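You operate a simulated robot arm through the tools that you are given. There is no shell and no other tool.

The job below is to be done with a simulated two-armed robot. You get a single attempt, and the scene is never put back.

## Task
Hold the white bowl on the top of the goods out table steady with one hand and put the white bottle in it with the other.

It is judged by the outcome, as a careful person would: the job done as asked, and still so three seconds after it is handed in. It fails if anything else is knocked over, pushed out of place, dropped, spilled or broken.

## Robot
Two 7-joint arms with two-finger parallel grippers on one trunk, on a base that moves. Base frame: it is fixed to the floor where the robot stands at the start and does not move with it; the origin is under the middle of the robot, x ahead of it, y to its left, z up. Units: mm, degrees, N and s.
The left shoulder is at the start at [29, 101, 1262], the right one opposite. With the tool pointing down near the work surface each hand reaches from about 100 to 480 mm from the robot's upright axis, wherever it stands, measured 20 degrees to its own side. Places, roughly: white bottle [-2500, 2000, 1250]; white bowl [-500, 2750, 750]. Payload 2.4 kg a hand.
The tool frame of a hand sits at the grasp point between the pads (the TCP): z along the fingers, y along the line on which they close. The tips reach 24 mm beyond it. Largest opening 68 mm; finger width 17, thickness 10; the body of the gripper, 40 by 70 mm, starts 41 mm behind the TCP.
Orientation is that of the tool frame in the base frame, as a unit quaternion [w, x, y, z]. With the fingers straight down and closing along the base's y, the tool's x points along the base's -x, its y along +y and its z along -z.

## Interface
- The arms move only by the tool send_rows. It takes "left_plan", "right_plan" or both (then of equal length, played together; a hand with none holds still); each is a list of rows, each a list of 7 numbers: the shift along the base's x, y, z in mm, then the turn, a rotation vector about the base's x, y, z in degrees, then the opening in per cent of the stroke, from 0 (shut) to 100 (fully open). In form: [[tx, ty, tz, rx, ry, rz, claw], ...]. A call has 1 to 20 rows; each row shifts and turns the commanded pose from where the row before left it. A row lasts 0.2 s, in which the tool goes at most 50 mm and 8.6 degrees; a call with a longer step from one row to the next is refused whole, and so is a gripper value outside its range. A pose out of reach is approached as far as the arm can. The call stops where the force on the tool passes 40 N (or 10 N more than at its start, if that is more) or the arm is blocked; 0.2 s more then pass. Each finger travels about 72 mm/s and halts on what it meets, pressing with about 32 N; the grip force reading is that of the motor and also rises with nothing between the fingers. The clock runs only during rows and for 0.2 s after the last one: add rows that do not move to give the fingers time. It gives the time, the measured TCP pose, the force on the tool (base axes), the opening and the grip force at its end, in the units of the frame above (readings bear some noise), with the torque about the TCP (base axes, N m) and any sound that the robot's microphone picked up.
- Cameras (640 x 400 px; columns grow to the right, rows downward): "scene" is now at [105.8, 6.9, 1412]; the picture's right is [0.09, -1.00, 0.00], its down [-0.65, -0.06, -0.76] and it looks along [0.75, 0.07, -0.65] (base axes); focal length 249 px, centre (320, 200). "left" rides on the left gripper at [84, -11, -75] in its tool frame; the picture's right is [0.13, 0.99, 0.00], its down [-0.60, 0.08, -0.79] and it looks along [-0.79, 0.10, 0.61] (tool axes); focal length 251 px, centre (320, 200). "right" rides on the right gripper at [84, 11, -75] in its tool frame; the picture's right is [-0.13, 0.99, 0.00], its down [-0.60, -0.08, -0.79] and it looks along [-0.79, -0.10, 0.61] (tool axes); focal length 251 px, centre (320, 200).
- grab_frame(camera): a new picture of that camera. No time passes.
- slide_trunk(by): moves the trunk up (or, below 0, down) by that many mm; the arms and the scene camera ride with it, the base frame stays. It gives what a move gives, with no picture.
- steer(legs): drives the robot by 1 to 6 legs, each [ahead, left, turn to the left] in mm, mm and degrees, along the robot's own axes; the way and the turn of a leg run together, so that a leg with both is an arc; at most 1500 mm and 180 degrees a leg. The arms and the cameras ride along, it lands a little off, and it stops where it bumps. It gives what a move gives.
- aim_head(pan, tilt): turns the head with the scene camera to pan (to the left, within 86 degrees either way) and tilt (down, from -29 to 69), counted from straight ahead of the robot (the tilt from the chest, where the trunk bows). It gives what a move gives.
- point_at(camera, pixels): for up to 12 pixels [column, row] of the newest picture of that camera ("zoom" is the newest enlarged one), the place [x, y, z] in the base frame of the surface seen there, good to about 3 mm. No time passes.
- enlarge(camera, box): a new picture of the part [left, top, right, bottom] of that camera's present view, enlarged. No time passes.
- finish_job(): hands the job in; it is judged then, once.

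Open the grippers and draw the arms clear of the work before you hand the job in, unless the task says otherwise.

The tools are called after "Call:" as a command line: name --argument value ..., lists and objects as JSON in quotes. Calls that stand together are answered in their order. send_rows: Moves the arms, as the interface text tells. Its arguments: {"type":"object","properties":{"left_plan":{"type":"array","items":{"type":"array","items":{"type":"number"}}},"right_plan":{"type":"array","items":{"type":"array","items":{"type":"number"}}}},"required":[]} The other tools are called the same way: slide_trunk (by) moves the trunk up or down; steer (legs) drives the base; aim_head (pan, tilt) turns the head that bears the scene camera; grab_frame (camera) takes a picture; point_at (camera, pixels) gives the place of the surface under pixels of a picture; enlarge (camera, box) takes an enlarged picture of a part of a camera's view; finish_job () hands the job in.

At the start:

```text
clock: 0.0
left_tool_pos: [376.8, 190.5, 1131.1]
left_orientation: [0.0, -0.001, 1.0, 0.0]
left_contact_force: [0.2, -0.1, 0.5]
left_ft_torque: [0.0, -0.03, 0.0]
left_gripper_width: 67.9
left_gripper_force: 0.1
right_tool_pos: [356.5, -118.5, 1172.1]
right_orientation: [-0.001, 0.001, 1.0, 0.0]
right_contact_force: [0.4, 0.2, -0.3]
right_ft_torque: [0.0, 0.03, 0.01]
right_gripper_width: 68.2
right_gripper_force: 0.1
trunk travel left (down, up): [-475.0, 375.0]
robot x, y, heading: [1.2, -2.3, -0.1]
head pan, tilt (commanded): [5.1, 40.8]
```

scene: 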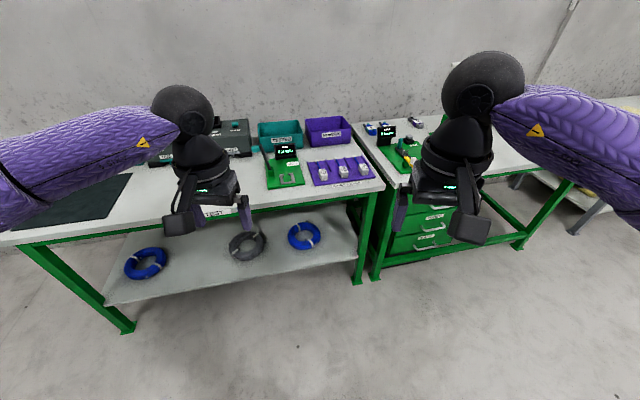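
right: 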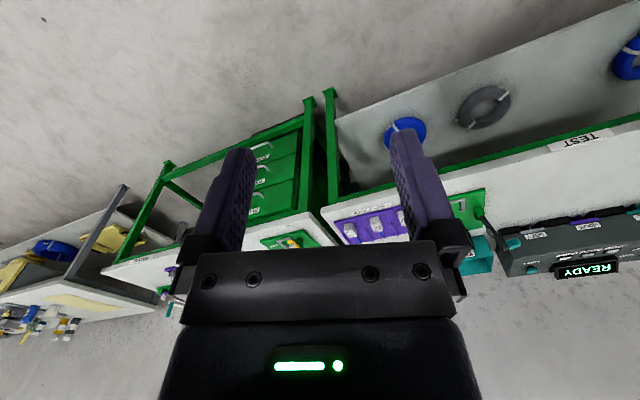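
left: 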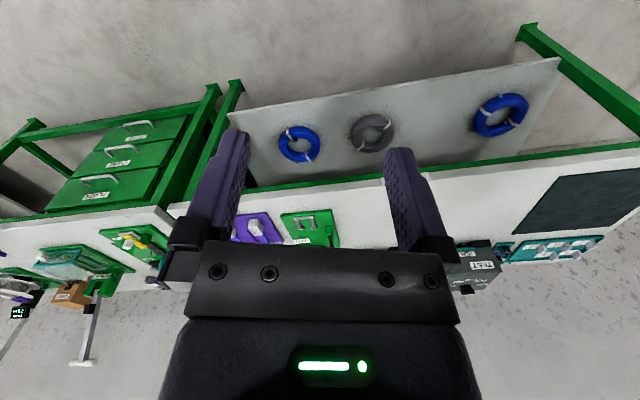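

The start pictures show the test bench ahead with no bowl or bottle in view; both should be behind and to the left. I turn the head left to look at the room.

Call:
aim_head --pan 86 --tilt 20

Call:
grab_frame --camera "scene"

```text
clock: 1.5
left_tool_pos: [376.0, 188.5, 1131.3]
left_orientation: [0.0, -0.001, 1.0, 0.0]
left_contact_force: [0.2, 0.3, -0.3]
left_ft_torque: [-0.02, -0.01, 0.01]
left_gripper_width: 67.8
left_gripper_force: 0.1
right_tool_pos: [356.7, -118.6, 1172.2]
right_orientation: [0.0, 0.0, 1.0, 0.0]
right_contact_force: [0.7, -0.2, 0.0]
right_ft_torque: [0.02, -0.01, 0.01]
right_gripper_width: 68.2
right_gripper_force: 0.2
trunk travel left (down, up): [-475.0, 375.0]
robot x, y, heading: [1.6, 0.4, 0.1]
head pan, tilt (commanded): [85.9, 20.0]
```

```text
taken
```

scene: 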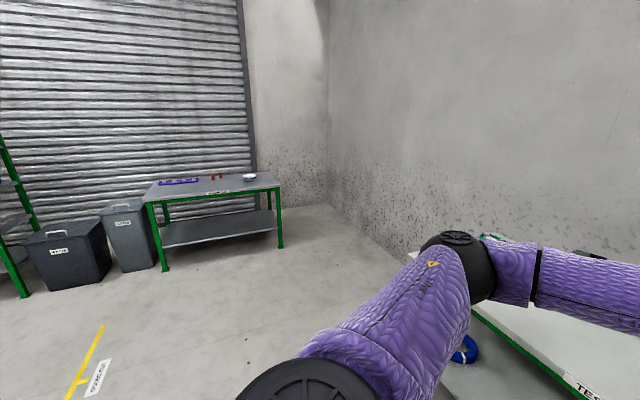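

The goods out table is at around columns 145–285, rows 175–270, with a white bowl at about (248,177). I enlarge it and measure places.

Call:
enlarge --camera "scene" --box '[130, 160, 300, 280]'

Call:
point_at --camera "scene" --pixels '[[248, 177], [149, 199], [277, 187], [252, 173], [160, 180], [210, 182], [180, 181], [215, 176], [165, 270], [280, 247], [125, 210], [330, 205]]'

```text
3.33 times, centred on (215, 220) of scene
```

zoom: 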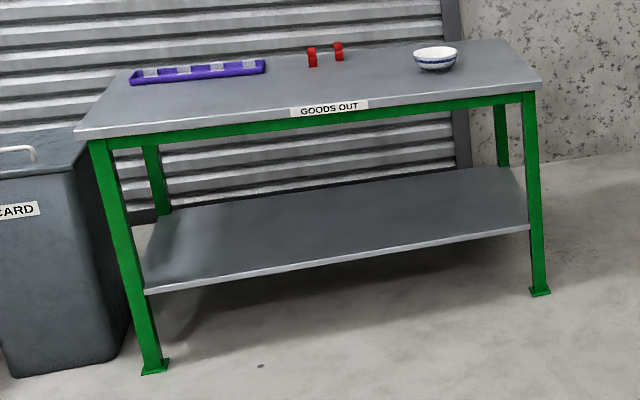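

```text
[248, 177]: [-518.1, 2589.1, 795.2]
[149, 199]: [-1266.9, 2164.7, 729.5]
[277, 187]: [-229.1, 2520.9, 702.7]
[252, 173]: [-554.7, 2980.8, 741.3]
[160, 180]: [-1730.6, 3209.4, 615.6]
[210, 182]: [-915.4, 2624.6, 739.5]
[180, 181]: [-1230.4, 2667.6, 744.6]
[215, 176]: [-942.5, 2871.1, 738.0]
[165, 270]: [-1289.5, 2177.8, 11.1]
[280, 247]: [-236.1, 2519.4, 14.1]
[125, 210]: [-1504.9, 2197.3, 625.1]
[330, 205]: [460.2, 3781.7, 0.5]
```

The bowl sits near the right front of the goods out table. I turn the robot 90° left in place to look for the bottle at roughly [-2500, 2000, 1250].

Call:
steer --legs '[[0, 0, 90]]'

Call:
aim_head --pan 50 --tilt 15

Call:
grab_frame --camera "scene"

```text
clock: 5.8
left_tool_pos: [-188.9, 376.0, 1130.9]
left_orientation: [0.001, 0.708, -0.706, 0.001]
left_contact_force: [0.9, 0.7, 0.5]
left_ft_torque: [0.01, -0.02, 0.02]
left_gripper_width: 67.8
left_gripper_force: 0.0
right_tool_pos: [117.8, 358.1, 1171.5]
right_orientation: [0.0, -0.707, 0.707, 0.0]
right_contact_force: [0.8, -0.3, 0.1]
right_ft_torque: [0.02, 0.0, 0.02]
right_gripper_width: 67.9
right_gripper_force: 0.0
trunk travel left (down, up): [-475.0, 375.0]
robot x, y, heading: [-1.0, -1.8, 90.2]
head pan, tilt (commanded): [85.9, 20.0]
```

```text
clock: 6.8
left_tool_pos: [-189.9, 375.7, 1131.1]
left_orientation: [0.0, 0.708, -0.706, 0.0]
left_contact_force: [0.8, -0.5, 0.7]
left_ft_torque: [0.0, -0.01, 0.01]
left_gripper_width: 68.1
left_gripper_force: 0.2
right_tool_pos: [118.8, 358.8, 1170.6]
right_orientation: [0.0, 0.707, -0.707, 0.0]
right_contact_force: [0.3, -0.7, 0.1]
right_ft_torque: [0.01, -0.02, 0.02]
right_gripper_width: 68.0
right_gripper_force: 0.1
trunk travel left (down, up): [-475.0, 375.0]
robot x, y, heading: [-1.8, 0.4, 89.9]
head pan, tilt (commanded): [50.0, 15.0]
```

```text
taken
```

scene: 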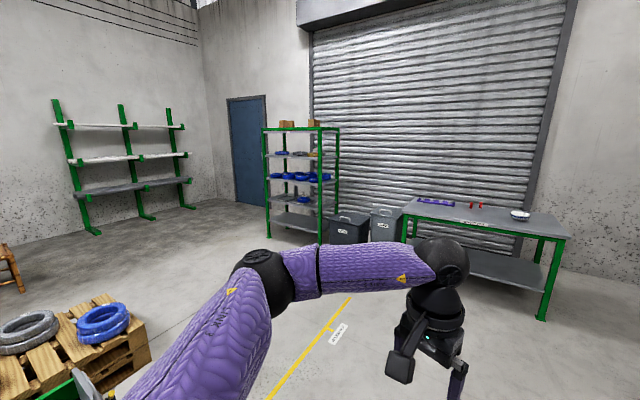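

A green shelf rack stands at columns 262–340, rows 120–240; the bottle is likely on one of its shelves. I enlarge it and measure.

Call:
enlarge --camera "scene" --box '[240, 100, 400, 250]'

Call:
point_at --camera "scene" --pixels '[[267, 180], [318, 180], [339, 180], [318, 240], [270, 236], [345, 225], [385, 220], [315, 155], [283, 153], [298, 153], [130, 330], [90, 410]]'

```text
2.67 times, centred on (320, 175) of scene
```

zoom: 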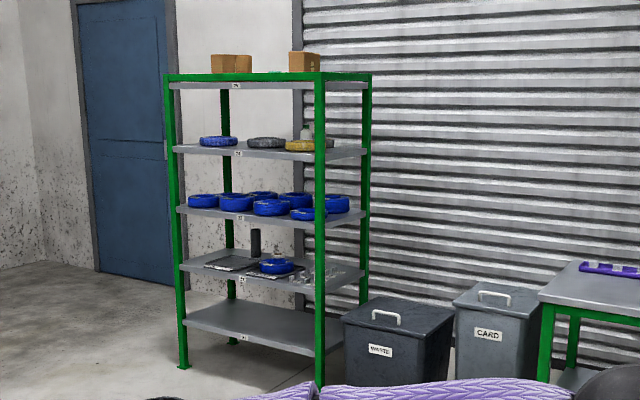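

```text
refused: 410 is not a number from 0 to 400
```

On the second shelf from the top there is a small whitish item near zoom (307,130). I measure it and the rack posts.

Call:
point_at --camera "zoom" --pixels '[[308, 131], [300, 146], [319, 150], [182, 365], [320, 385], [367, 150], [176, 148], [217, 141], [267, 142], [340, 155], [320, 80], [345, 340]]'

Call:
enlarge --camera "scene" --box '[285, 110, 345, 170]'

```text
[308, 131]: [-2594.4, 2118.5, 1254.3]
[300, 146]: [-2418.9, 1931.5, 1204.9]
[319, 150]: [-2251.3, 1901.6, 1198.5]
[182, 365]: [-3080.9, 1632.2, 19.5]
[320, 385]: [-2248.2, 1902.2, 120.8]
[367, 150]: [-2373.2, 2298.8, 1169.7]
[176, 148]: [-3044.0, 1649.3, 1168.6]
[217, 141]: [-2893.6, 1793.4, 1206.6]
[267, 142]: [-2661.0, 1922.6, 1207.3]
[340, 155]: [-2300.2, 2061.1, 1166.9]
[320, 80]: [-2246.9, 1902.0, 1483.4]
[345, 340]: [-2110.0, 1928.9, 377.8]
```

```text
6.67 times, centred on (315, 140) of scene
```

zoom: 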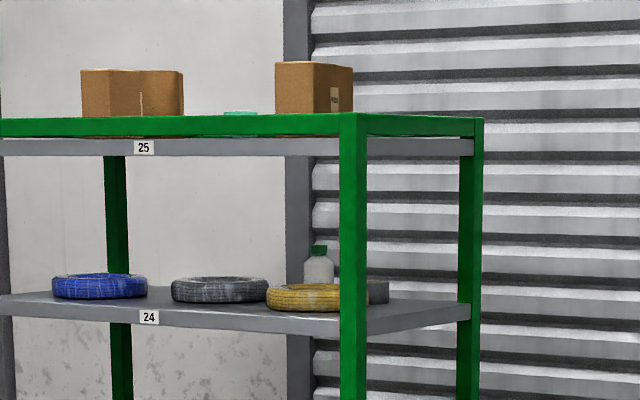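

The white bottle with a green cap stands behind the yellow coil on shelf 24 (zoom (318,268)), with a dark thing right of it at (377,290). I check the pallet's place and floor obstacles before driving there.

Call:
point_at --camera "scene" --pixels '[[148, 345], [110, 300], [75, 300], [145, 370], [20, 290], [5, 255], [336, 330], [250, 240], [60, 385], [100, 395]]'

Call:
point_at --camera "zoom" --pixels '[[319, 250], [319, 268], [307, 275], [331, 275], [377, 285], [377, 298], [300, 288], [305, 300], [219, 285], [219, 301], [300, 312], [420, 305]]'

Call:
aim_head --pan 80 --tilt 35

Call:
grab_frame --camera "scene"

```text
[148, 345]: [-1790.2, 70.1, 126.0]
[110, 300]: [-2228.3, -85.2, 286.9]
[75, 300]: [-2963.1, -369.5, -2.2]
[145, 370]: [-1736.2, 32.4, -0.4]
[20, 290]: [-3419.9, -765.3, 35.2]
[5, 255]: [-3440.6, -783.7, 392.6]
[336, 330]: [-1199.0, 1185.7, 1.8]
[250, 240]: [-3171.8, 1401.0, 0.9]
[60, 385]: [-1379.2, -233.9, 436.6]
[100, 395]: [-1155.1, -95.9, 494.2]
```

```text
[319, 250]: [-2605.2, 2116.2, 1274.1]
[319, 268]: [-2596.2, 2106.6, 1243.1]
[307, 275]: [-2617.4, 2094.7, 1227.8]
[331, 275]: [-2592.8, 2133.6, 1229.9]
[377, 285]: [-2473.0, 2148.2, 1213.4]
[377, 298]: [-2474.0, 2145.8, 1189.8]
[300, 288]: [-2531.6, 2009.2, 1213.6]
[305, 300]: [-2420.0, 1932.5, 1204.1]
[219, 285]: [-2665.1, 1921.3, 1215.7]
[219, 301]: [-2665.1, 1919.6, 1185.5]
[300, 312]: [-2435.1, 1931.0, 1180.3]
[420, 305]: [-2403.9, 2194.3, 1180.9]
```

```text
clock: 7.7
left_tool_pos: [-189.8, 375.1, 1131.9]
left_orientation: [0.0, 0.708, -0.707, 0.0]
left_contact_force: [0.5, -0.2, -0.3]
left_ft_torque: [0.0, -0.04, -0.03]
left_gripper_width: 68.0
left_gripper_force: 0.0
right_tool_pos: [117.7, 357.4, 1171.7]
right_orientation: [0.0, -0.707, 0.707, 0.0]
right_contact_force: [0.0, -0.2, 0.1]
right_ft_torque: [0.0, 0.01, 0.0]
right_gripper_width: 68.3
right_gripper_force: 0.1
trunk travel left (down, up): [-475.0, 375.0]
robot x, y, heading: [-0.1, -1.9, 90.1]
head pan, tilt (commanded): [80.0, 35.0]
```

```text
taken
```

scene: 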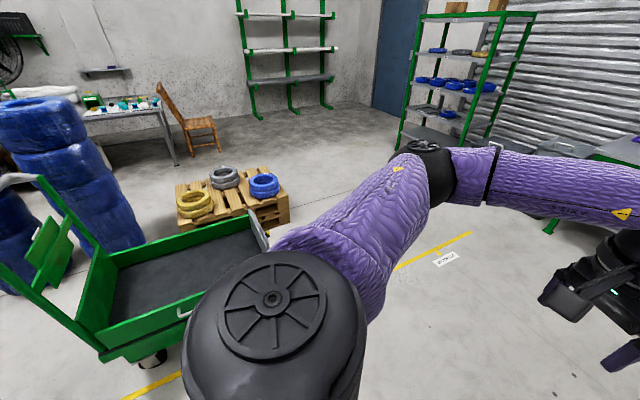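

The way along y ≈ 1000 is clear: the trolley and pallet stay below y ≈ 100 and the table and rack begin above y ≈ 1600. I drive ahead 1000 mm, sideways left to x ≈ -2380, and turn to face the rack (heading about 107.5°).

Call:
steer --legs '[[1000, 0, 0], [0, 1190, 0], [0, 1190, 0], [0, 0, 17.4]]'

Call:
aim_head --pan 0 --tilt 20

Call:
grab_frame --camera "scene"

```text
clock: 25.2
left_tool_pos: [-2665.5, 1330.2, 1132.5]
left_orientation: [0.0, 0.802, -0.598, 0.0]
left_contact_force: [0.4, -0.9, -0.1]
left_ft_torque: [0.01, 0.02, -0.02]
left_gripper_width: 67.7
left_gripper_force: 0.0
right_tool_pos: [-2365.0, 1400.2, 1171.6]
right_orientation: [0.0, 0.802, -0.597, 0.0]
right_contact_force: [-0.3, 1.0, -0.3]
right_ft_torque: [-0.02, 0.0, -0.04]
right_gripper_width: 68.1
right_gripper_force: 0.1
trunk travel left (down, up): [-475.0, 375.0]
robot x, y, heading: [-2378.0, 1022.7, 106.5]
head pan, tilt (commanded): [80.0, 35.0]
```

```text
clock: 26.7
left_tool_pos: [-2664.8, 1328.7, 1131.1]
left_orientation: [0.0, 0.802, -0.597, 0.0]
left_contact_force: [0.3, 0.4, 0.1]
left_ft_torque: [0.06, -0.02, 0.02]
left_gripper_width: 67.9
left_gripper_force: 0.1
right_tool_pos: [-2366.0, 1399.0, 1172.0]
right_orientation: [0.0, 0.801, -0.598, 0.001]
right_contact_force: [0.5, -0.1, 0.4]
right_ft_torque: [0.01, -0.02, -0.03]
right_gripper_width: 68.1
right_gripper_force: 0.0
trunk travel left (down, up): [-475.0, 375.0]
robot x, y, heading: [-2377.5, 1021.7, 106.6]
head pan, tilt (commanded): [0.0, 20.0]
```

```text
taken
```

scene: 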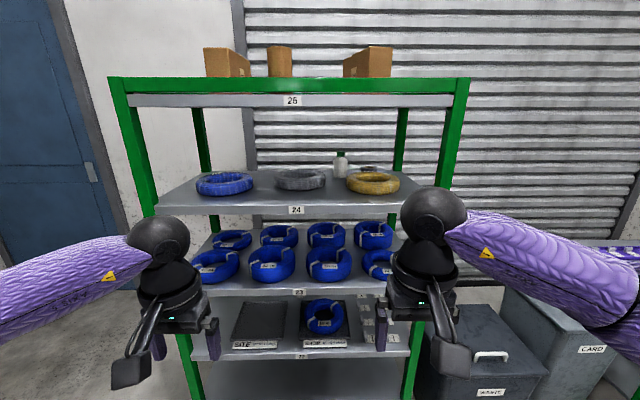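

Now the rack is straight ahead; the bottle with the green cap is at (340,165) between and behind the gray (300,180) and yellow (373,183) coils. I enlarge and measure.

Call:
enlarge --camera "scene" --box '[260, 80, 480, 220]'

```text
2.86 times, centred on (370, 150) of scene
```

zoom: 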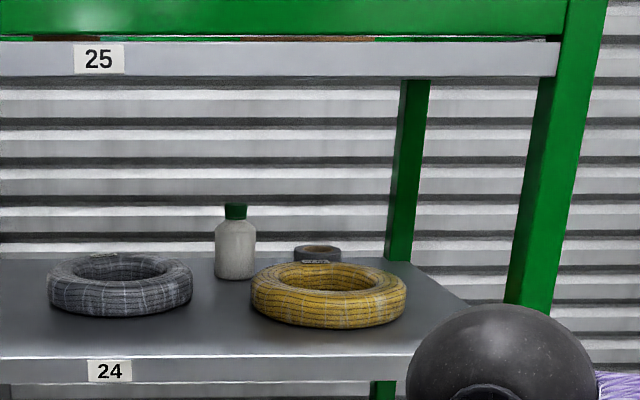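

Call:
point_at --camera "zoom" --pixels '[[235, 208], [235, 217], [235, 235], [235, 270], [218, 260], [253, 260], [234, 300], [190, 285], [252, 295], [330, 325], [330, 268], [318, 255]]'

Call:
enlarge --camera "scene" --box '[310, 135, 390, 205]'

```text
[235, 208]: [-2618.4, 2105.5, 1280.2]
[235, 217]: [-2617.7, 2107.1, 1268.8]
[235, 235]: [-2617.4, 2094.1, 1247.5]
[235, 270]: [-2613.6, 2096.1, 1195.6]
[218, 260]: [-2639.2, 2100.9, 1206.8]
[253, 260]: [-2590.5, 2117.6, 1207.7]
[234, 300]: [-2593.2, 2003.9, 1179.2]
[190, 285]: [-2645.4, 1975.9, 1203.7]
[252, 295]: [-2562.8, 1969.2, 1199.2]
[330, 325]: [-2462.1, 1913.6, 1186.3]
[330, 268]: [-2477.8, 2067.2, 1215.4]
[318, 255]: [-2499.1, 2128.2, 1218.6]
```

```text
5.71 times, centred on (350, 170) of scene
```

zoom: 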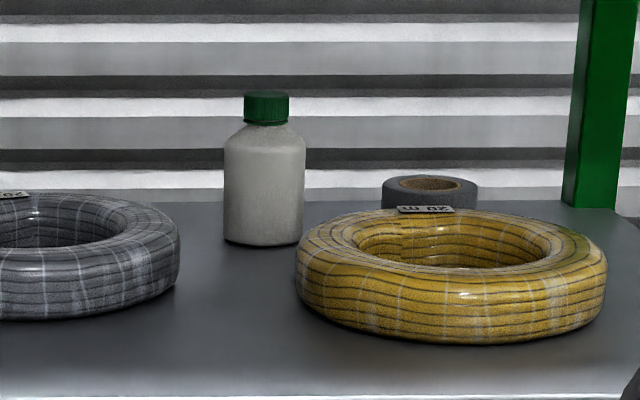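

The bottle is about 56 mm wide, 1179–1285 mm high, centre near (-2621, 2122), with coils (tops about 1216) in front on either side. I want the right hand reaching in nearly level with its wrist camera on top, so I first test a half turn of the right hand about the vertical, here in the free space.

Call:
send_rows --right_plan '[[0, 0, 0, 0, 0, 8.5, 100], [0, 0, 0, 0, 0, 8.5, 100], [0, 0, 0, 0, 0, 8.5, 100], [0, 0, 0, 0, 0, 8.5, 100], [0, 0, 0, 0, 0, 8.5, 100], [0, 0, 0, 0, 0, 8.5, 100], [0, 0, 0, 0, 0, 8.5, 100], [0, 0, 0, 0, 0, 8.5, 100], [0, 0, 0, 0, 0, 8.5, 100], [0, 0, 0, 0, 0, 8.5, 100]]'

Call:
grab_frame --camera "scene"

```text
clock: 28.9
left_tool_pos: [-2666.1, 1329.0, 1131.5]
left_orientation: [0.001, 0.802, -0.598, -0.001]
left_contact_force: [1.1, -0.4, 0.1]
left_ft_torque: [0.0, 0.02, -0.01]
left_gripper_width: 68.0
left_gripper_force: 0.0
right_tool_pos: [-2365.6, 1399.5, 1171.4]
right_orientation: [-0.001, 0.985, -0.17, 0.0]
right_contact_force: [-0.6, -0.7, -0.2]
right_ft_torque: [-0.03, -0.01, -0.02]
right_gripper_width: 68.1
right_gripper_force: 0.0
right hand out of reach, approached as far as the arm can: row 7, 8, 9, 10
trunk travel left (down, up): [-475.0, 375.0]
robot x, y, heading: [-2380.8, 1023.5, 106.7]
head pan, tilt (commanded): [0.0, 20.0]
```

```text
taken
```

scene: 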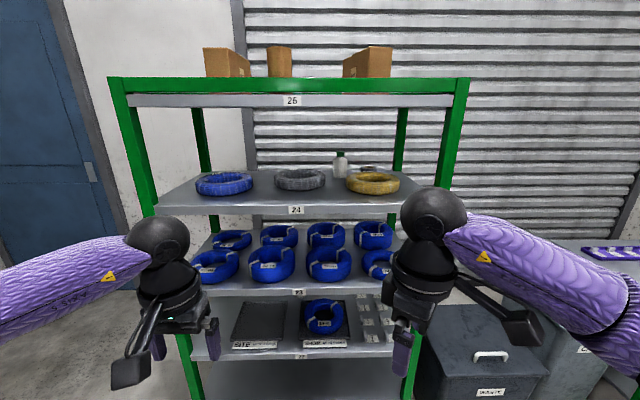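

The turn to the left stops at about +54° (limit of the wrist here). I turn back and try the other direction.

Call:
send_rows --right_plan '[[0, 0, 0, 0, 0, -8.5, 100], [0, 0, 0, 0, 0, -8.5, 100], [0, 0, 0, 0, 0, -8.5, 100], [0, 0, 0, 0, 0, -8.5, 100], [0, 0, 0, 0, 0, -8.5, 100], [0, 0, 0, 0, 0, -8.5, 100], [0, 0, 0, 0, 0, -8.5, 100], [0, 0, 0, 0, 0, -8.5, 100], [0, 0, 0, 0, 0, -8.5, 100], [0, 0, 0, 0, 0, -8.5, 100], [0, 0, 0, 0, 0, -8.5, 100], [0, 0, 0, 0, 0, -8.5, 100], [0, 0, 0, 0, 0, -8.5, 100], [0, 0, 0, 0, 0, -8.5, 100], [0, 0, 0, 0, 0, -8.5, 100], [0, 0, 0, 0, 0, -8.5, 100], [0, 0, 0, 0, 0, -8.5, 100], [0, 0, 0, 0, 0, -8.5, 100], [0, 0, 0, 0, 0, -8.5, 100], [0, 0, 0, 0, 0, -8.5, 100]]'

Call:
grab_frame --camera "scene"

```text
clock: 33.1
left_tool_pos: [-2666.2, 1330.0, 1131.3]
left_orientation: [0.0, 0.802, -0.597, -0.001]
left_contact_force: [-0.4, 0.5, 0.2]
left_ft_torque: [0.0, 0.02, 0.0]
left_gripper_width: 68.1
left_gripper_force: 0.1
right_tool_pos: [-2366.0, 1399.7, 1172.6]
right_orientation: [0.0, 0.086, 0.996, -0.001]
right_contact_force: [-0.6, -0.7, -0.3]
right_ft_torque: [0.02, 0.02, -0.03]
right_gripper_width: 67.8
right_gripper_force: 0.0
trunk travel left (down, up): [-475.0, 375.0]
robot x, y, heading: [-2376.2, 1022.4, 106.7]
head pan, tilt (commanded): [0.0, 20.0]
```

```text
taken
```

scene: 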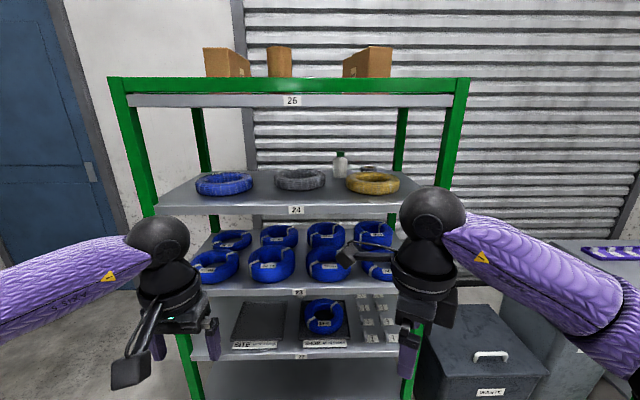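

The other direction works: the camera arm now points 63° left of straight ahead with no limit reached. I go on by another 63°.

Call:
send_rows --right_plan '[[0, 0, 0, 0, 0, -8, 100], [0, 0, 0, 0, 0, -8, 100], [0, 0, 0, 0, 0, -8, 100], [0, 0, 0, 0, 0, -8, 100], [0, 0, 0, 0, 0, -8, 100], [0, 0, 0, 0, 0, -8, 100], [0, 0, 0, 0, 0, -8, 100], [0, 0, 0, 0, 0, -7.4, 100]]'

Call:
grab_frame --camera "scene"

```text
clock: 34.9
left_tool_pos: [-2666.6, 1329.5, 1131.4]
left_orientation: [0.001, 0.802, -0.597, 0.0]
left_contact_force: [0.4, 1.1, 0.0]
left_ft_torque: [0.0, 0.0, 0.0]
left_gripper_width: 67.8
left_gripper_force: 0.1
right_tool_pos: [-2364.9, 1399.6, 1172.9]
right_orientation: [0.0, 0.595, 0.804, 0.0]
right_contact_force: [0.2, -0.7, 0.8]
right_ft_torque: [0.0, 0.0, 0.0]
right_gripper_width: 67.7
right_gripper_force: 0.0
trunk travel left (down, up): [-475.0, 375.0]
robot x, y, heading: [-2379.8, 1019.9, 106.5]
head pan, tilt (commanded): [0.0, 20.0]
```

```text
taken
```

scene: 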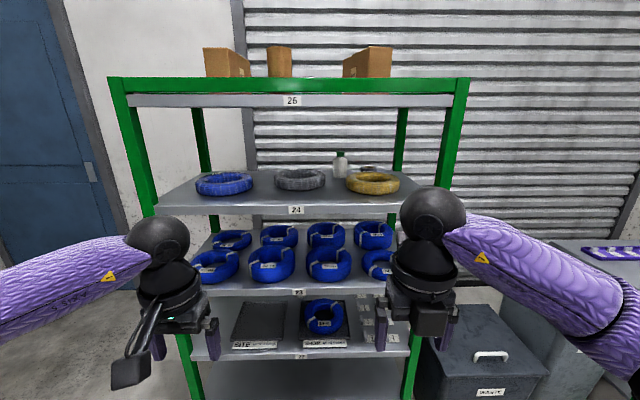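

The hand is now turned with its camera arm pointing forward. Next I pitch the right hand up by 70° (fingers ahead, 20° below level) while moving it 200 mm ahead and 70 mm up, still clear of the rack front.

Call:
send_rows --right_plan '[[-6.3, 21.1, 8, 7.45, 2.22, 0, 100], [-6.3, 21.1, 8, 7.45, 2.22, 0, 100], [-6.3, 21.1, 8, 7.45, 2.22, 0, 100], [-6.3, 21.1, 8, 7.45, 2.22, 0, 100], [-6.3, 21.1, 8, 7.45, 2.22, 0, 100], [-6.3, 21.1, 8, 7.45, 2.22, 0, 100], [-6.3, 21.1, 8, 7.45, 2.22, 0, 100], [-6.3, 21.1, 8, 7.45, 2.22, 0, 100], [-6.3, 21.1, 8, 7.45, 2.22, 0, 100]]'

Call:
grab_frame --camera "scene"

Call:
grab_frame --camera "right"

```text
clock: 36.9
left_tool_pos: [-2665.0, 1329.2, 1131.8]
left_orientation: [0.001, 0.802, -0.598, 0.0]
left_contact_force: [0.0, 0.2, -0.2]
left_ft_torque: [0.03, 0.02, -0.01]
left_gripper_width: 68.0
left_gripper_force: 0.1
right_tool_pos: [-2424.5, 1589.8, 1245.2]
right_orientation: [-0.458, 0.487, 0.659, 0.345]
right_contact_force: [-0.2, 0.0, 0.6]
right_ft_torque: [0.02, 0.0, -0.01]
right_gripper_width: 68.0
right_gripper_force: 0.0
trunk travel left (down, up): [-475.0, 375.0]
robot x, y, heading: [-2377.9, 1021.4, 106.7]
head pan, tilt (commanded): [0.0, 20.0]
```

```text
taken
```

scene: 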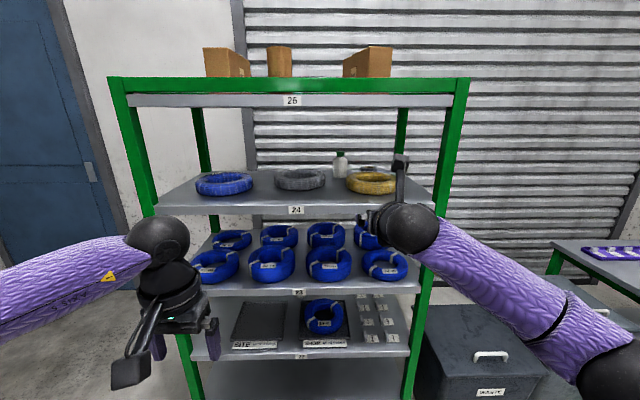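

```text
taken
```

right: 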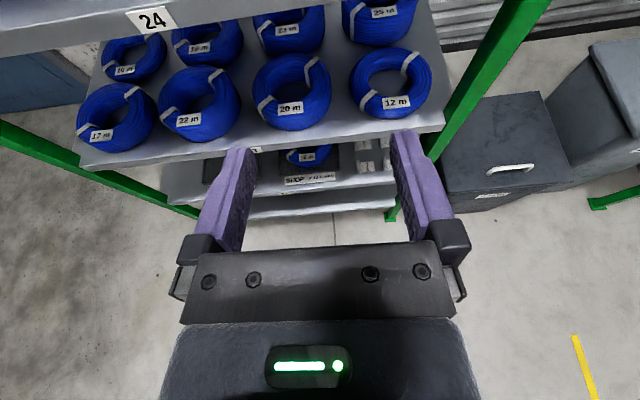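

The hand is now level with x up and 20° down pitch. Before going in I measure shelf 25's underside, the yellow/gray coil tops and the tape roll, and the shelf fronts.

Call:
enlarge --camera "scene" --box '[270, 80, 430, 210]'

Call:
point_at --camera "scene" --pixels '[[340, 106], [340, 98], [296, 211], [297, 293], [300, 356], [420, 320], [470, 340], [440, 320], [300, 173], [372, 175], [410, 260], [400, 160]]'

```text
3.08 times, centred on (350, 145) of scene
```

zoom: 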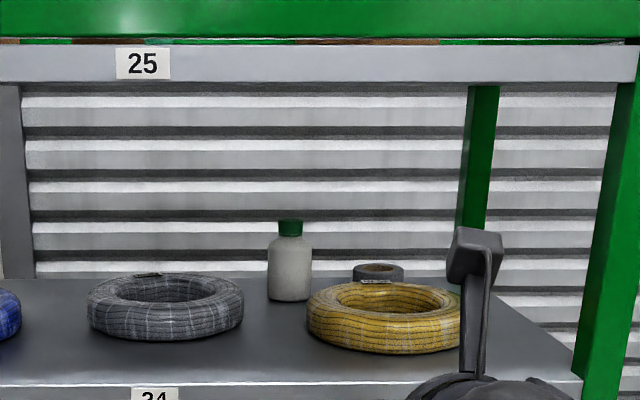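

```text
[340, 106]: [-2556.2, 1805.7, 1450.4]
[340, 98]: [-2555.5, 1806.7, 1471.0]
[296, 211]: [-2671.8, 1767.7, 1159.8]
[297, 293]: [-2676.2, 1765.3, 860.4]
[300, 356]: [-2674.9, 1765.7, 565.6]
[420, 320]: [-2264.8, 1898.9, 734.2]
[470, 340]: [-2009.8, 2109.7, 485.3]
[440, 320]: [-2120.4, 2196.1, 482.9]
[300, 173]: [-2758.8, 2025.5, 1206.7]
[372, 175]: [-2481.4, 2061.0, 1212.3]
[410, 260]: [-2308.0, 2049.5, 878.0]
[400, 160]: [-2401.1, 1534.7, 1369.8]
```

Shelf 25's underside is at about 1448 mm, so the hand with camera (about 140 mm above the TCP) fits. I measure the bottle again from this sharper zoom.

Call:
point_at --camera "zoom" --pixels '[[290, 222], [290, 230], [280, 230], [300, 230], [290, 245], [290, 270], [271, 270], [309, 270], [290, 297], [290, 218], [378, 268], [310, 315]]'

```text
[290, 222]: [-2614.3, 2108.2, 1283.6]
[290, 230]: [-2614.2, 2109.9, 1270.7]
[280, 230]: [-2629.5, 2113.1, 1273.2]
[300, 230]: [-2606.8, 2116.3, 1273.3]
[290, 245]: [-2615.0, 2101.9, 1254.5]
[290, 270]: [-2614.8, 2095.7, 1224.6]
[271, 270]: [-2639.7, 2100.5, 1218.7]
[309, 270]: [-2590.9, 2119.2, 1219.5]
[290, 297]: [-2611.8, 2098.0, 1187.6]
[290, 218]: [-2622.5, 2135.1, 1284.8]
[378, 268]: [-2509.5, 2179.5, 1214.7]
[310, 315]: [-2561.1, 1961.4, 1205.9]
```

The cap centre is near (-2619, 2123), cap from 1264 to 1285 mm high. I test the right arm's reach outside the rack: 160 mm further ahead and up to z ≈ 1290 (tips stay before the shelf front at about 800 mm).

Call:
send_rows --right_plan '[[-9.1, 30.7, 9, 0, 0, 0, 100], [-9.1, 30.7, 9, 0, 0, 0, 100], [-9.1, 30.7, 9, 0, 0, 0, 100], [-9.1, 30.7, 9, 0, 0, 0, 100], [-9.1, 30.7, 9, 0, 0, 0, 100]]'

Call:
grab_frame --camera "scene"

```text
clock: 38.1
left_tool_pos: [-2664.4, 1330.1, 1132.1]
left_orientation: [0.0, 0.802, -0.598, 0.0]
left_contact_force: [0.5, -0.3, -0.2]
left_ft_torque: [0.0, -0.01, -0.02]
left_gripper_width: 68.0
left_gripper_force: 0.1
right_tool_pos: [-2445.8, 1670.2, 1268.0]
right_orientation: [-0.459, 0.487, 0.658, 0.344]
right_contact_force: [0.1, 0.1, 1.2]
right_ft_torque: [0.0, 0.03, 0.0]
right_gripper_width: 68.0
right_gripper_force: 0.1
right hand out of reach, approached as far as the arm can: row 3, 4, 5
trunk travel left (down, up): [-475.0, 375.0]
robot x, y, heading: [-2376.7, 1022.6, 106.6]
head pan, tilt (commanded): [0.0, 20.0]
```

```text
taken
```

scene: 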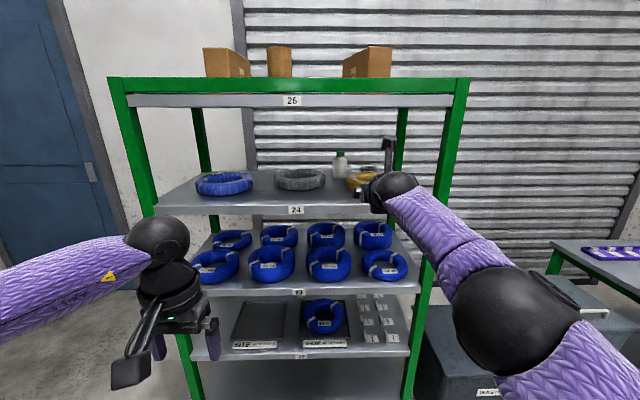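

The arm stops at about 640 mm ahead of the robot's axis, so the base must come to about 320 mm from the shelf front. I check where the elbow and forearm are, since the right post (about 366 mm right of the axis) could be in their way.

Call:
point_at --camera "scene" --pixels '[[520, 320], [460, 320], [500, 270], [580, 330], [440, 240], [395, 190], [460, 235], [430, 210], [550, 380], [455, 300], [375, 195], [388, 145]]'

```text
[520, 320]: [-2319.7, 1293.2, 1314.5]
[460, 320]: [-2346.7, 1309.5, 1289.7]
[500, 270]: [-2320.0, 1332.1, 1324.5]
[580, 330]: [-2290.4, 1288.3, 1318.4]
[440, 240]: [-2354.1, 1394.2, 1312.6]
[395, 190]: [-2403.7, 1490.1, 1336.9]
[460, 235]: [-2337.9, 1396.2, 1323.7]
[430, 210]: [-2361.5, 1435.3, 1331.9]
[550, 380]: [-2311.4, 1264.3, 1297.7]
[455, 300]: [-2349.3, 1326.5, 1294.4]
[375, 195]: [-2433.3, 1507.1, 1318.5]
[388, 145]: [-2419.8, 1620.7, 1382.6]
```

The arm is nearly straight at shoulder height, elbow only about 140 mm to the right, so it stays clear of the post. I draw the right hand back to about 500 mm ahead at z ≈ 1290 and the left hand back to about 195 mm ahead, so the base can come close.

Call:
send_rows --right_plan '[[8, -26.8, 5, 0, 0, 0, 100], [8, -26.8, 5, 0, 0, 0, 100], [8, -26.8, 5, 0, 0, 0, 100], [8, -26.8, 5, 0, 0, 0, 100], [8, -26.8, 3, 0, 0, 0, 100]]' --left_plan '[[10.3, -34.5, 0, 0, 0, 0, 100], [10.3, -34.5, 0, 0, 0, 0, 100], [10.3, -34.5, 0, 0, 0, 0, 100], [10.3, -34.5, 0, 0, 0, 0, 100], [10.3, -34.5, 0, 0, 0, 0, 100]]'

Call:
grab_frame --camera "scene"

```text
clock: 39.3
left_tool_pos: [-2622.2, 1175.6, 1134.5]
left_orientation: [0.001, 0.802, -0.597, 0.001]
left_contact_force: [0.1, 0.3, -0.3]
left_ft_torque: [-0.02, 0.0, -0.03]
left_gripper_width: 67.9
left_gripper_force: 0.1
left hand out of reach, approached as far as the arm can: row 5
right_tool_pos: [-2405.6, 1538.0, 1290.7]
right_orientation: [-0.458, 0.488, 0.659, 0.344]
right_contact_force: [0.0, 1.1, 0.6]
right_ft_torque: [0.03, 0.01, 0.02]
right_gripper_width: 68.0
right_gripper_force: 0.1
trunk travel left (down, up): [-475.0, 375.0]
robot x, y, heading: [-2377.4, 1022.2, 106.7]
head pan, tilt (commanded): [0.0, 20.0]
```

```text
taken
```

scene: 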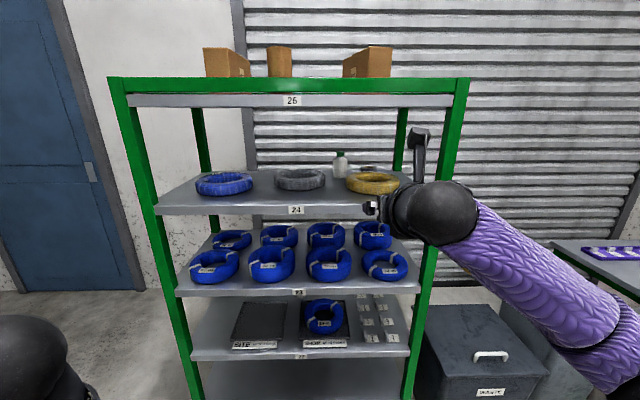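

Both hands are back. I drive 400 mm ahead with a slight left turn to square up to the rack, then check the position.

Call:
steer --legs '[[400, 8, 1.3]]'

Call:
grab_frame --camera "scene"

Call:
grab_frame --camera "right"

```text
clock: 41.8
left_tool_pos: [-2751.0, 1557.3, 1135.1]
left_orientation: [0.0, 0.807, -0.59, 0.001]
left_contact_force: [-0.1, -0.4, 0.3]
left_ft_torque: [-0.03, 0.01, -0.03]
left_gripper_width: 68.3
left_gripper_force: 0.1
right_tool_pos: [-2541.9, 1923.0, 1290.9]
right_orientation: [-0.461, 0.482, 0.663, 0.34]
right_contact_force: [-0.1, 0.0, -0.6]
right_ft_torque: [-0.01, 0.0, 0.03]
right_gripper_width: 68.1
right_gripper_force: 0.0
trunk travel left (down, up): [-475.0, 375.0]
robot x, y, heading: [-2508.0, 1406.8, 107.3]
head pan, tilt (commanded): [0.0, 20.0]
```

```text
taken
```

scene: 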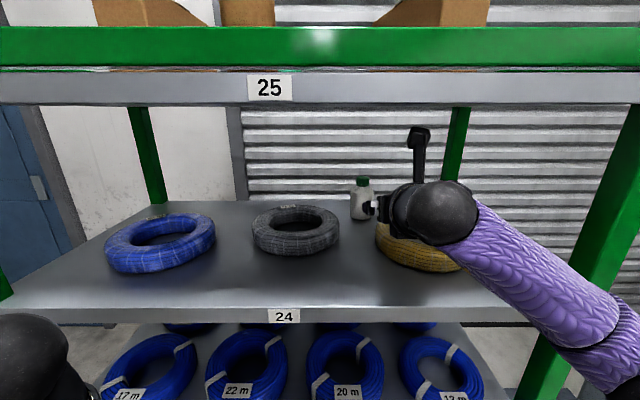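

```text
taken
```

right: 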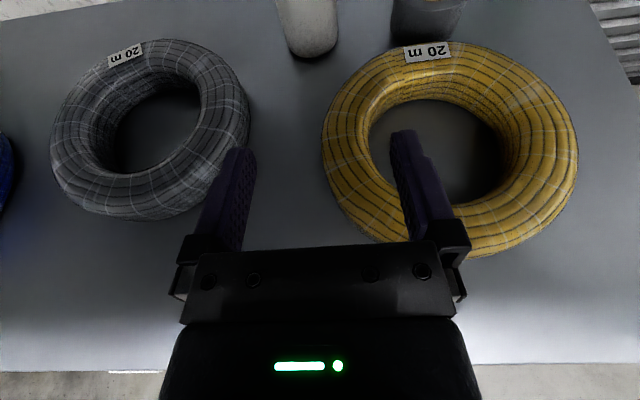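

The hand is over the coils; the right picture shows the bottle at (310,25) and the tape roll at (425,15) beyond the fingers. I re-measure the bottle from both cameras at this closer range.

Call:
point_at --camera "right" --pixels '[[310, 25], [310, 45], [283, 25], [336, 25], [310, 5], [425, 15], [395, 20], [365, 75], [240, 75]]'

Call:
enlarge --camera "scene" --box '[310, 150, 420, 230]'

```text
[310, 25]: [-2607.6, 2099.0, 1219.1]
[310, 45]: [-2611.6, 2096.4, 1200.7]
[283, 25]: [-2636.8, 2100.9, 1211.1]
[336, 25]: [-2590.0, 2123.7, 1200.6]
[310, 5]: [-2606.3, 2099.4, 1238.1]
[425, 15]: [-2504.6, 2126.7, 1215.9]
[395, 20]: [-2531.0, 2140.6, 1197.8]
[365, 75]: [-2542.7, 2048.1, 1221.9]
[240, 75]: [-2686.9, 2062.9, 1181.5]
```

```text
5.00 times, centred on (365, 190) of scene
```

zoom: 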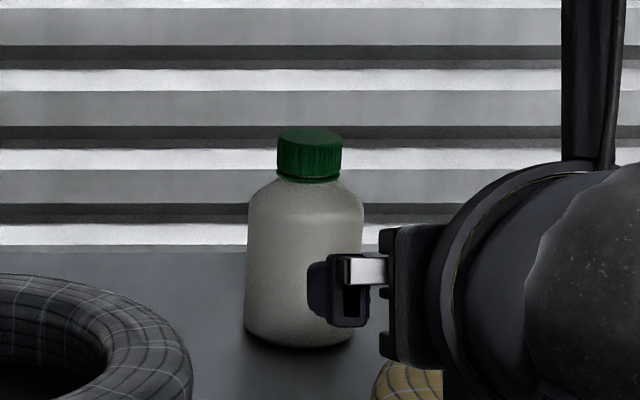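

Call:
point_at --camera "zoom" --pixels '[[309, 138], [309, 150], [309, 170], [309, 178], [282, 160], [338, 160], [309, 205], [290, 240], [253, 240], [358, 220], [290, 335], [309, 133]]'

Call:
steer --legs '[[88, 0, 0]]'

```text
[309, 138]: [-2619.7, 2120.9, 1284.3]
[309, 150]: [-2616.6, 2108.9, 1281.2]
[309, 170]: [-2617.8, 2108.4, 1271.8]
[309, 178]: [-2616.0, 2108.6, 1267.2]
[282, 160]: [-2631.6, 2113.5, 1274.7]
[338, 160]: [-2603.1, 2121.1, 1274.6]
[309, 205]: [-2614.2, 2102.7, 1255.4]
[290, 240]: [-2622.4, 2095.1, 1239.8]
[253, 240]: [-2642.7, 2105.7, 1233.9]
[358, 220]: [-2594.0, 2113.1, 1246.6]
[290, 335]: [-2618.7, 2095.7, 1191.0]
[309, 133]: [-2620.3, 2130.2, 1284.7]
```

```text
clock: 42.9
left_tool_pos: [-2778.7, 1641.9, 1134.7]
left_orientation: [0.0, 0.808, -0.589, 0.001]
left_contact_force: [0.0, -0.5, -0.1]
left_ft_torque: [-0.01, 0.0, 0.02]
left_gripper_width: 68.0
left_gripper_force: 0.1
right_tool_pos: [-2569.6, 2007.2, 1290.2]
right_orientation: [-0.461, 0.481, 0.664, 0.34]
right_contact_force: [0.2, -0.3, 0.7]
right_ft_torque: [0.01, 0.01, 0.02]
right_gripper_width: 68.2
right_gripper_force: 0.1
trunk travel left (down, up): [-475.0, 375.0]
robot x, y, heading: [-2531.2, 1496.5, 107.8]
head pan, tilt (commanded): [0.0, 20.0]
```

The base landed well; the cap centre is (-2619, 2123.5), 1266–1285 high, now 126 mm ahead and 12 mm left of the right TCP. I align sideways, lower to z 1275.5 and advance 60 mm, then check.

Call:
send_rows --right_plan '[[-5.8, -1.8, -7.3, 0, 0, 0, 100], [-5.7, -1.8, -7.3, 0, 0, 0, 100], [-6, 19.1, 0, 0, 0, 0, 100], [-6, 19.1, 0, 0, 0, 0, 100], [-6, 19.1, 0, 0, 0, 0, 100]]'

Call:
grab_frame --camera "scene"

Call:
grab_frame --camera "right"

Call:
enlarge --camera "scene" --box '[320, 130, 480, 240]'

```text
clock: 44.1
left_tool_pos: [-2777.3, 1640.9, 1134.7]
left_orientation: [0.0, 0.809, -0.588, 0.001]
left_contact_force: [0.7, 0.3, 0.7]
left_ft_torque: [0.0, 0.02, 0.0]
left_gripper_width: 68.1
left_gripper_force: 0.0
right_tool_pos: [-2601.0, 2062.0, 1277.2]
right_orientation: [-0.462, 0.48, 0.664, 0.339]
right_contact_force: [-0.3, 0.5, -0.7]
right_ft_torque: [-0.02, -0.04, 0.04]
right_gripper_width: 67.9
right_gripper_force: 0.1
trunk travel left (down, up): [-475.0, 375.0]
robot x, y, heading: [-2530.5, 1494.8, 108.0]
head pan, tilt (commanded): [0.0, 20.0]
```

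```text
taken
```

scene: 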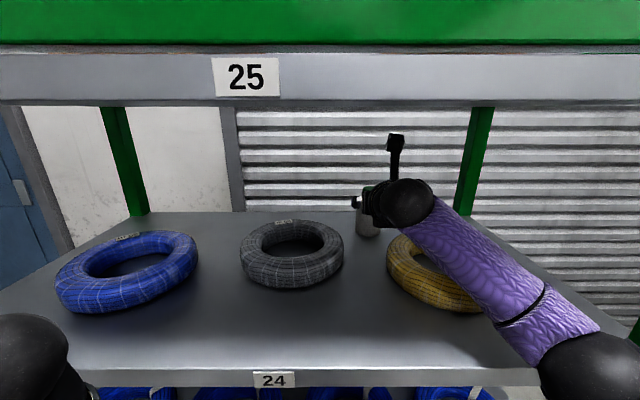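

```text
taken
```

right: 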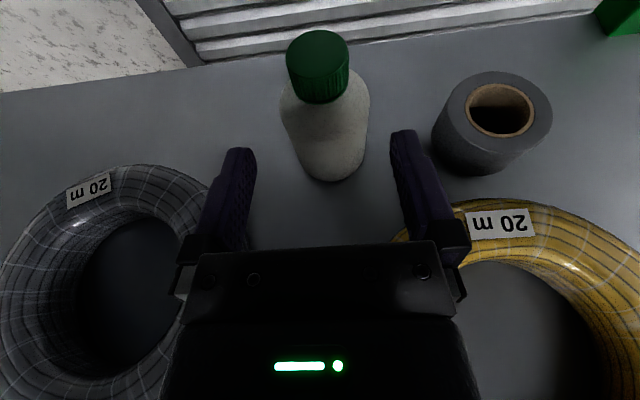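

```text
3.64 times, centred on (400, 185) of scene
```

zoom: 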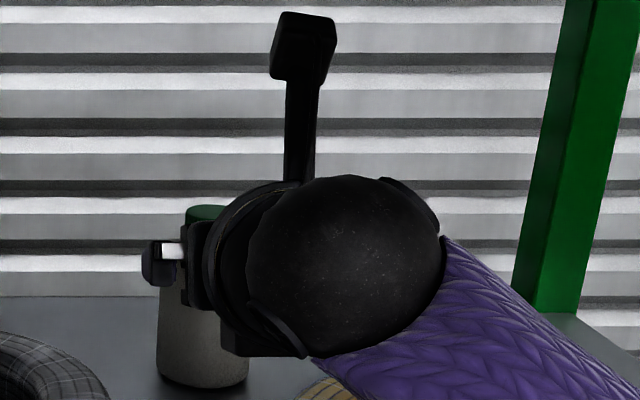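

The right picture shows the cap at (318,65), between the fingers (left tip (240,155), right tip (405,140)). I measure the cap from this camera to confirm alignment.

Call:
point_at --camera "right" --pixels '[[317, 45], [317, 65], [317, 85], [297, 60], [345, 85], [320, 100], [290, 75], [240, 152], [402, 135], [480, 120], [320, 34]]'

```text
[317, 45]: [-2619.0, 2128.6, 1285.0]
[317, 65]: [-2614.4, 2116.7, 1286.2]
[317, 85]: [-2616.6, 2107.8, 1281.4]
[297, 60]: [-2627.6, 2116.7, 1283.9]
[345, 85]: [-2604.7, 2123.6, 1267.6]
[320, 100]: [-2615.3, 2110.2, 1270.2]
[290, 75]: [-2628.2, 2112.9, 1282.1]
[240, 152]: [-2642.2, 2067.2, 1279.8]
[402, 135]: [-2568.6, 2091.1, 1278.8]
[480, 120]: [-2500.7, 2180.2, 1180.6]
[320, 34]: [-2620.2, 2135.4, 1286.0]
```

Cap centre is (-2618, 2122); the TCP needs about 62 mm ahead and 2 mm right. I advance with open fingers.

Call:
send_rows --right_plan '[[-4.3, 14.9, -0.5, 0, 0, 0, 100], [-4.3, 14.9, -0.5, 0, 0, 0, 100], [-4.3, 14.9, -0.4, 0, 0, 0, 100], [-4.3, 14.9, 0, 0, 0, 0, 100], [0, 0, 0, 0, 0, 0, 100]]'

Call:
grab_frame --camera "right"

```text
clock: 45.3
left_tool_pos: [-2778.3, 1640.4, 1135.3]
left_orientation: [-0.001, 0.809, -0.588, 0.0]
left_contact_force: [-0.2, 0.6, -0.7]
left_ft_torque: [-0.01, 0.0, 0.0]
left_gripper_width: 68.0
left_gripper_force: 0.0
right_tool_pos: [-2616.3, 2119.1, 1274.6]
right_orientation: [-0.462, 0.481, 0.664, 0.339]
right_contact_force: [-0.4, 0.0, -0.1]
right_ft_torque: [0.01, -0.01, 0.02]
right_gripper_width: 68.0
right_gripper_force: 0.1
trunk travel left (down, up): [-475.0, 375.0]
robot x, y, heading: [-2530.6, 1490.2, 107.5]
head pan, tilt (commanded): [0.0, 20.0]
```

```text
taken
```

right: 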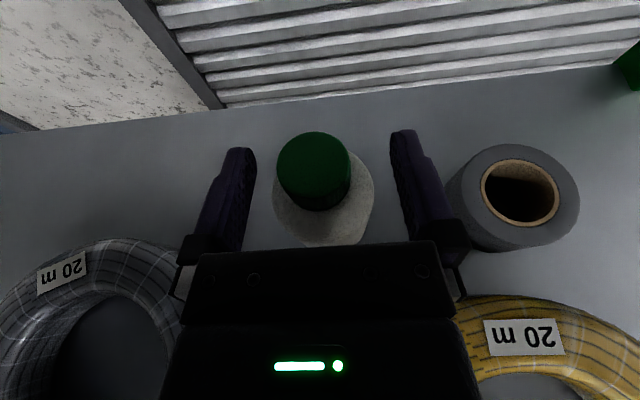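

The cap is centred between the fingers. I close the right gripper on it, staying still.

Call:
send_rows --right_plan '[[0, 0, 0, 0, 0, 0, 60], [0, 0, 0, 0, 0, 0, 40], [0, 0, 0, 0, 0, 0, 20], [0, 0, 0, 0, 0, 0, 0], [0, 0, 0, 0, 0, 0, 0]]'

Call:
grab_frame --camera "right"

```text
clock: 46.5
left_tool_pos: [-2778.2, 1639.3, 1135.0]
left_orientation: [0.0, 0.808, -0.589, 0.0]
left_contact_force: [-0.6, -0.1, 0.1]
left_ft_torque: [0.0, 0.01, 0.02]
left_gripper_width: 68.0
left_gripper_force: 0.1
right_tool_pos: [-2615.7, 2119.4, 1274.4]
right_orientation: [-0.461, 0.481, 0.664, 0.34]
right_contact_force: [-0.7, -0.2, 0.9]
right_ft_torque: [0.05, 0.0, -0.01]
right_gripper_width: 31.1
right_gripper_force: 32.4
trunk travel left (down, up): [-475.0, 375.0]
robot x, y, heading: [-2525.4, 1491.2, 107.5]
head pan, tilt (commanded): [0.0, 20.0]
```

```text
taken
```

right: 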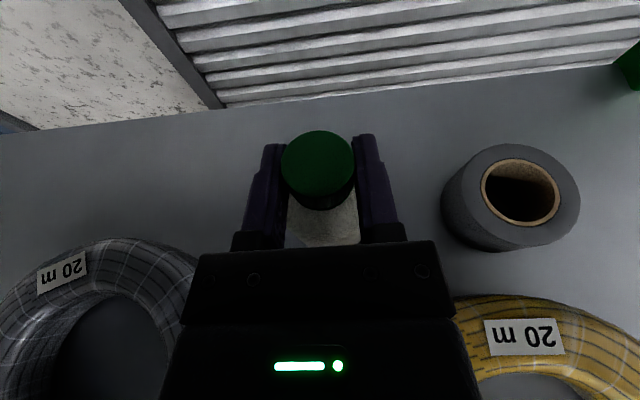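

The grip holds at 31 mm with 32 N. Shelf 25 leaves little height above the wrist camera, so I lift only 15 mm first and look at how high the camera housing and the coil edges are.

Call:
send_rows --right_plan '[[0, 0, 5, 0, 0, 0, 0], [0, 0, 5, 0, 0, 0, 0], [0, 0, 5, 0, 0, 0, 0], [0, 0, 0, 0, 0, 0, 0]]'

Call:
enlarge --camera "scene" --box '[300, 60, 500, 260]'

Call:
grab_frame --camera "scene"

Call:
grab_frame --camera "right"

```text
clock: 47.5
left_tool_pos: [-2778.4, 1641.3, 1135.0]
left_orientation: [0.0, 0.808, -0.589, 0.0]
left_contact_force: [-0.8, 0.1, -0.3]
left_ft_torque: [0.03, -0.01, 0.02]
left_gripper_width: 68.1
left_gripper_force: 0.0
right_tool_pos: [-2615.8, 2119.8, 1290.2]
right_orientation: [-0.462, 0.481, 0.663, 0.34]
right_contact_force: [0.4, 0.8, 2.1]
right_ft_torque: [0.09, 0.05, -0.01]
right_gripper_width: 30.8
right_gripper_force: 32.5
trunk travel left (down, up): [-475.0, 375.0]
robot x, y, heading: [-2530.1, 1493.4, 107.8]
head pan, tilt (commanded): [0.0, 20.0]
```

```text
2.00 times, centred on (400, 160) of scene
```

zoom: 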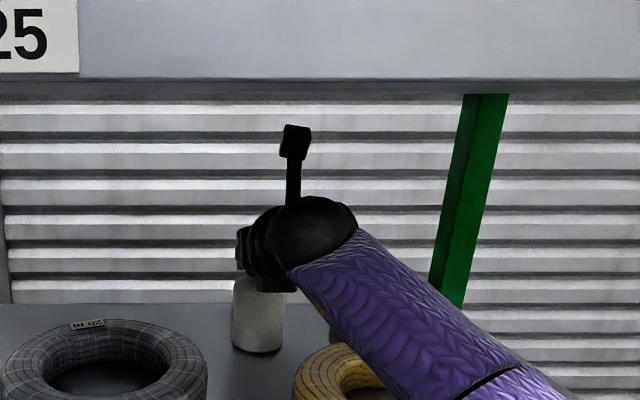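

```text
taken
```

scene: 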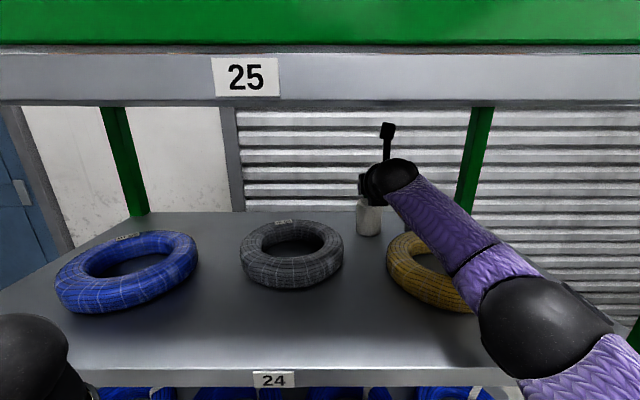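

```text
taken
```

right: 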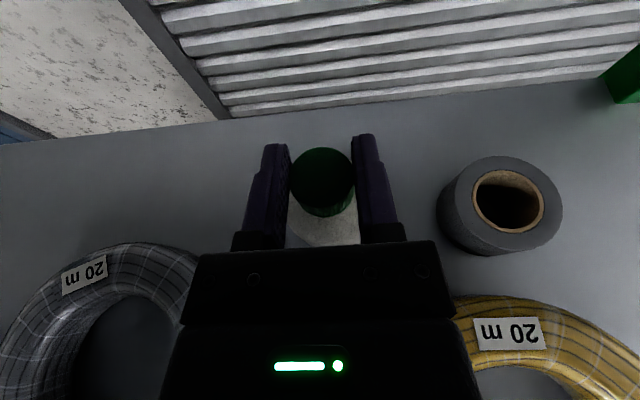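

Gripped bottle is off the shelf, load about 2 N. The cap in the right picture moved from (317,165) to (322,182), so I check whether the bottle slipped or tilted, and measure the camera housing height and coil edges.

Call:
point_at --camera "right" --pixels '[[322, 165], [322, 182], [322, 155], [305, 180], [340, 180], [322, 205], [325, 235], [305, 225], [345, 225]]'

Call:
point_at --camera "scene" --pixels '[[388, 126], [385, 131], [343, 252], [340, 240], [388, 252], [392, 243], [368, 233], [368, 215], [357, 215], [380, 220], [405, 235], [390, 170]]'

```text
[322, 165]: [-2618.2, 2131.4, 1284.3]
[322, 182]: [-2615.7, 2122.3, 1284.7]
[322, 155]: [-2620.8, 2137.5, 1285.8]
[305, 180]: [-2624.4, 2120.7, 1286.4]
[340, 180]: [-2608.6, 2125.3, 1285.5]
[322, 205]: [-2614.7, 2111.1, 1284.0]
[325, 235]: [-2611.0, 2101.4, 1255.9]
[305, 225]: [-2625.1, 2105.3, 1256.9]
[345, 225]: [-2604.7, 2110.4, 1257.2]
```

```text
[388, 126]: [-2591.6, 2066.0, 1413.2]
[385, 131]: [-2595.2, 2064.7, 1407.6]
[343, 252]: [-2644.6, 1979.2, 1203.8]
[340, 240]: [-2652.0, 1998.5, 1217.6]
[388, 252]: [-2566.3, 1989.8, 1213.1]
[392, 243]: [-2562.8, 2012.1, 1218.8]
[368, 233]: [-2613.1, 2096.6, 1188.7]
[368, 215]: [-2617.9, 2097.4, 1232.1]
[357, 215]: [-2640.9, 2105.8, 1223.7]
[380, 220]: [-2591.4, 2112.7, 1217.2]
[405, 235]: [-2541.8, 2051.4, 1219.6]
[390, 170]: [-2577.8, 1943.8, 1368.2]
```

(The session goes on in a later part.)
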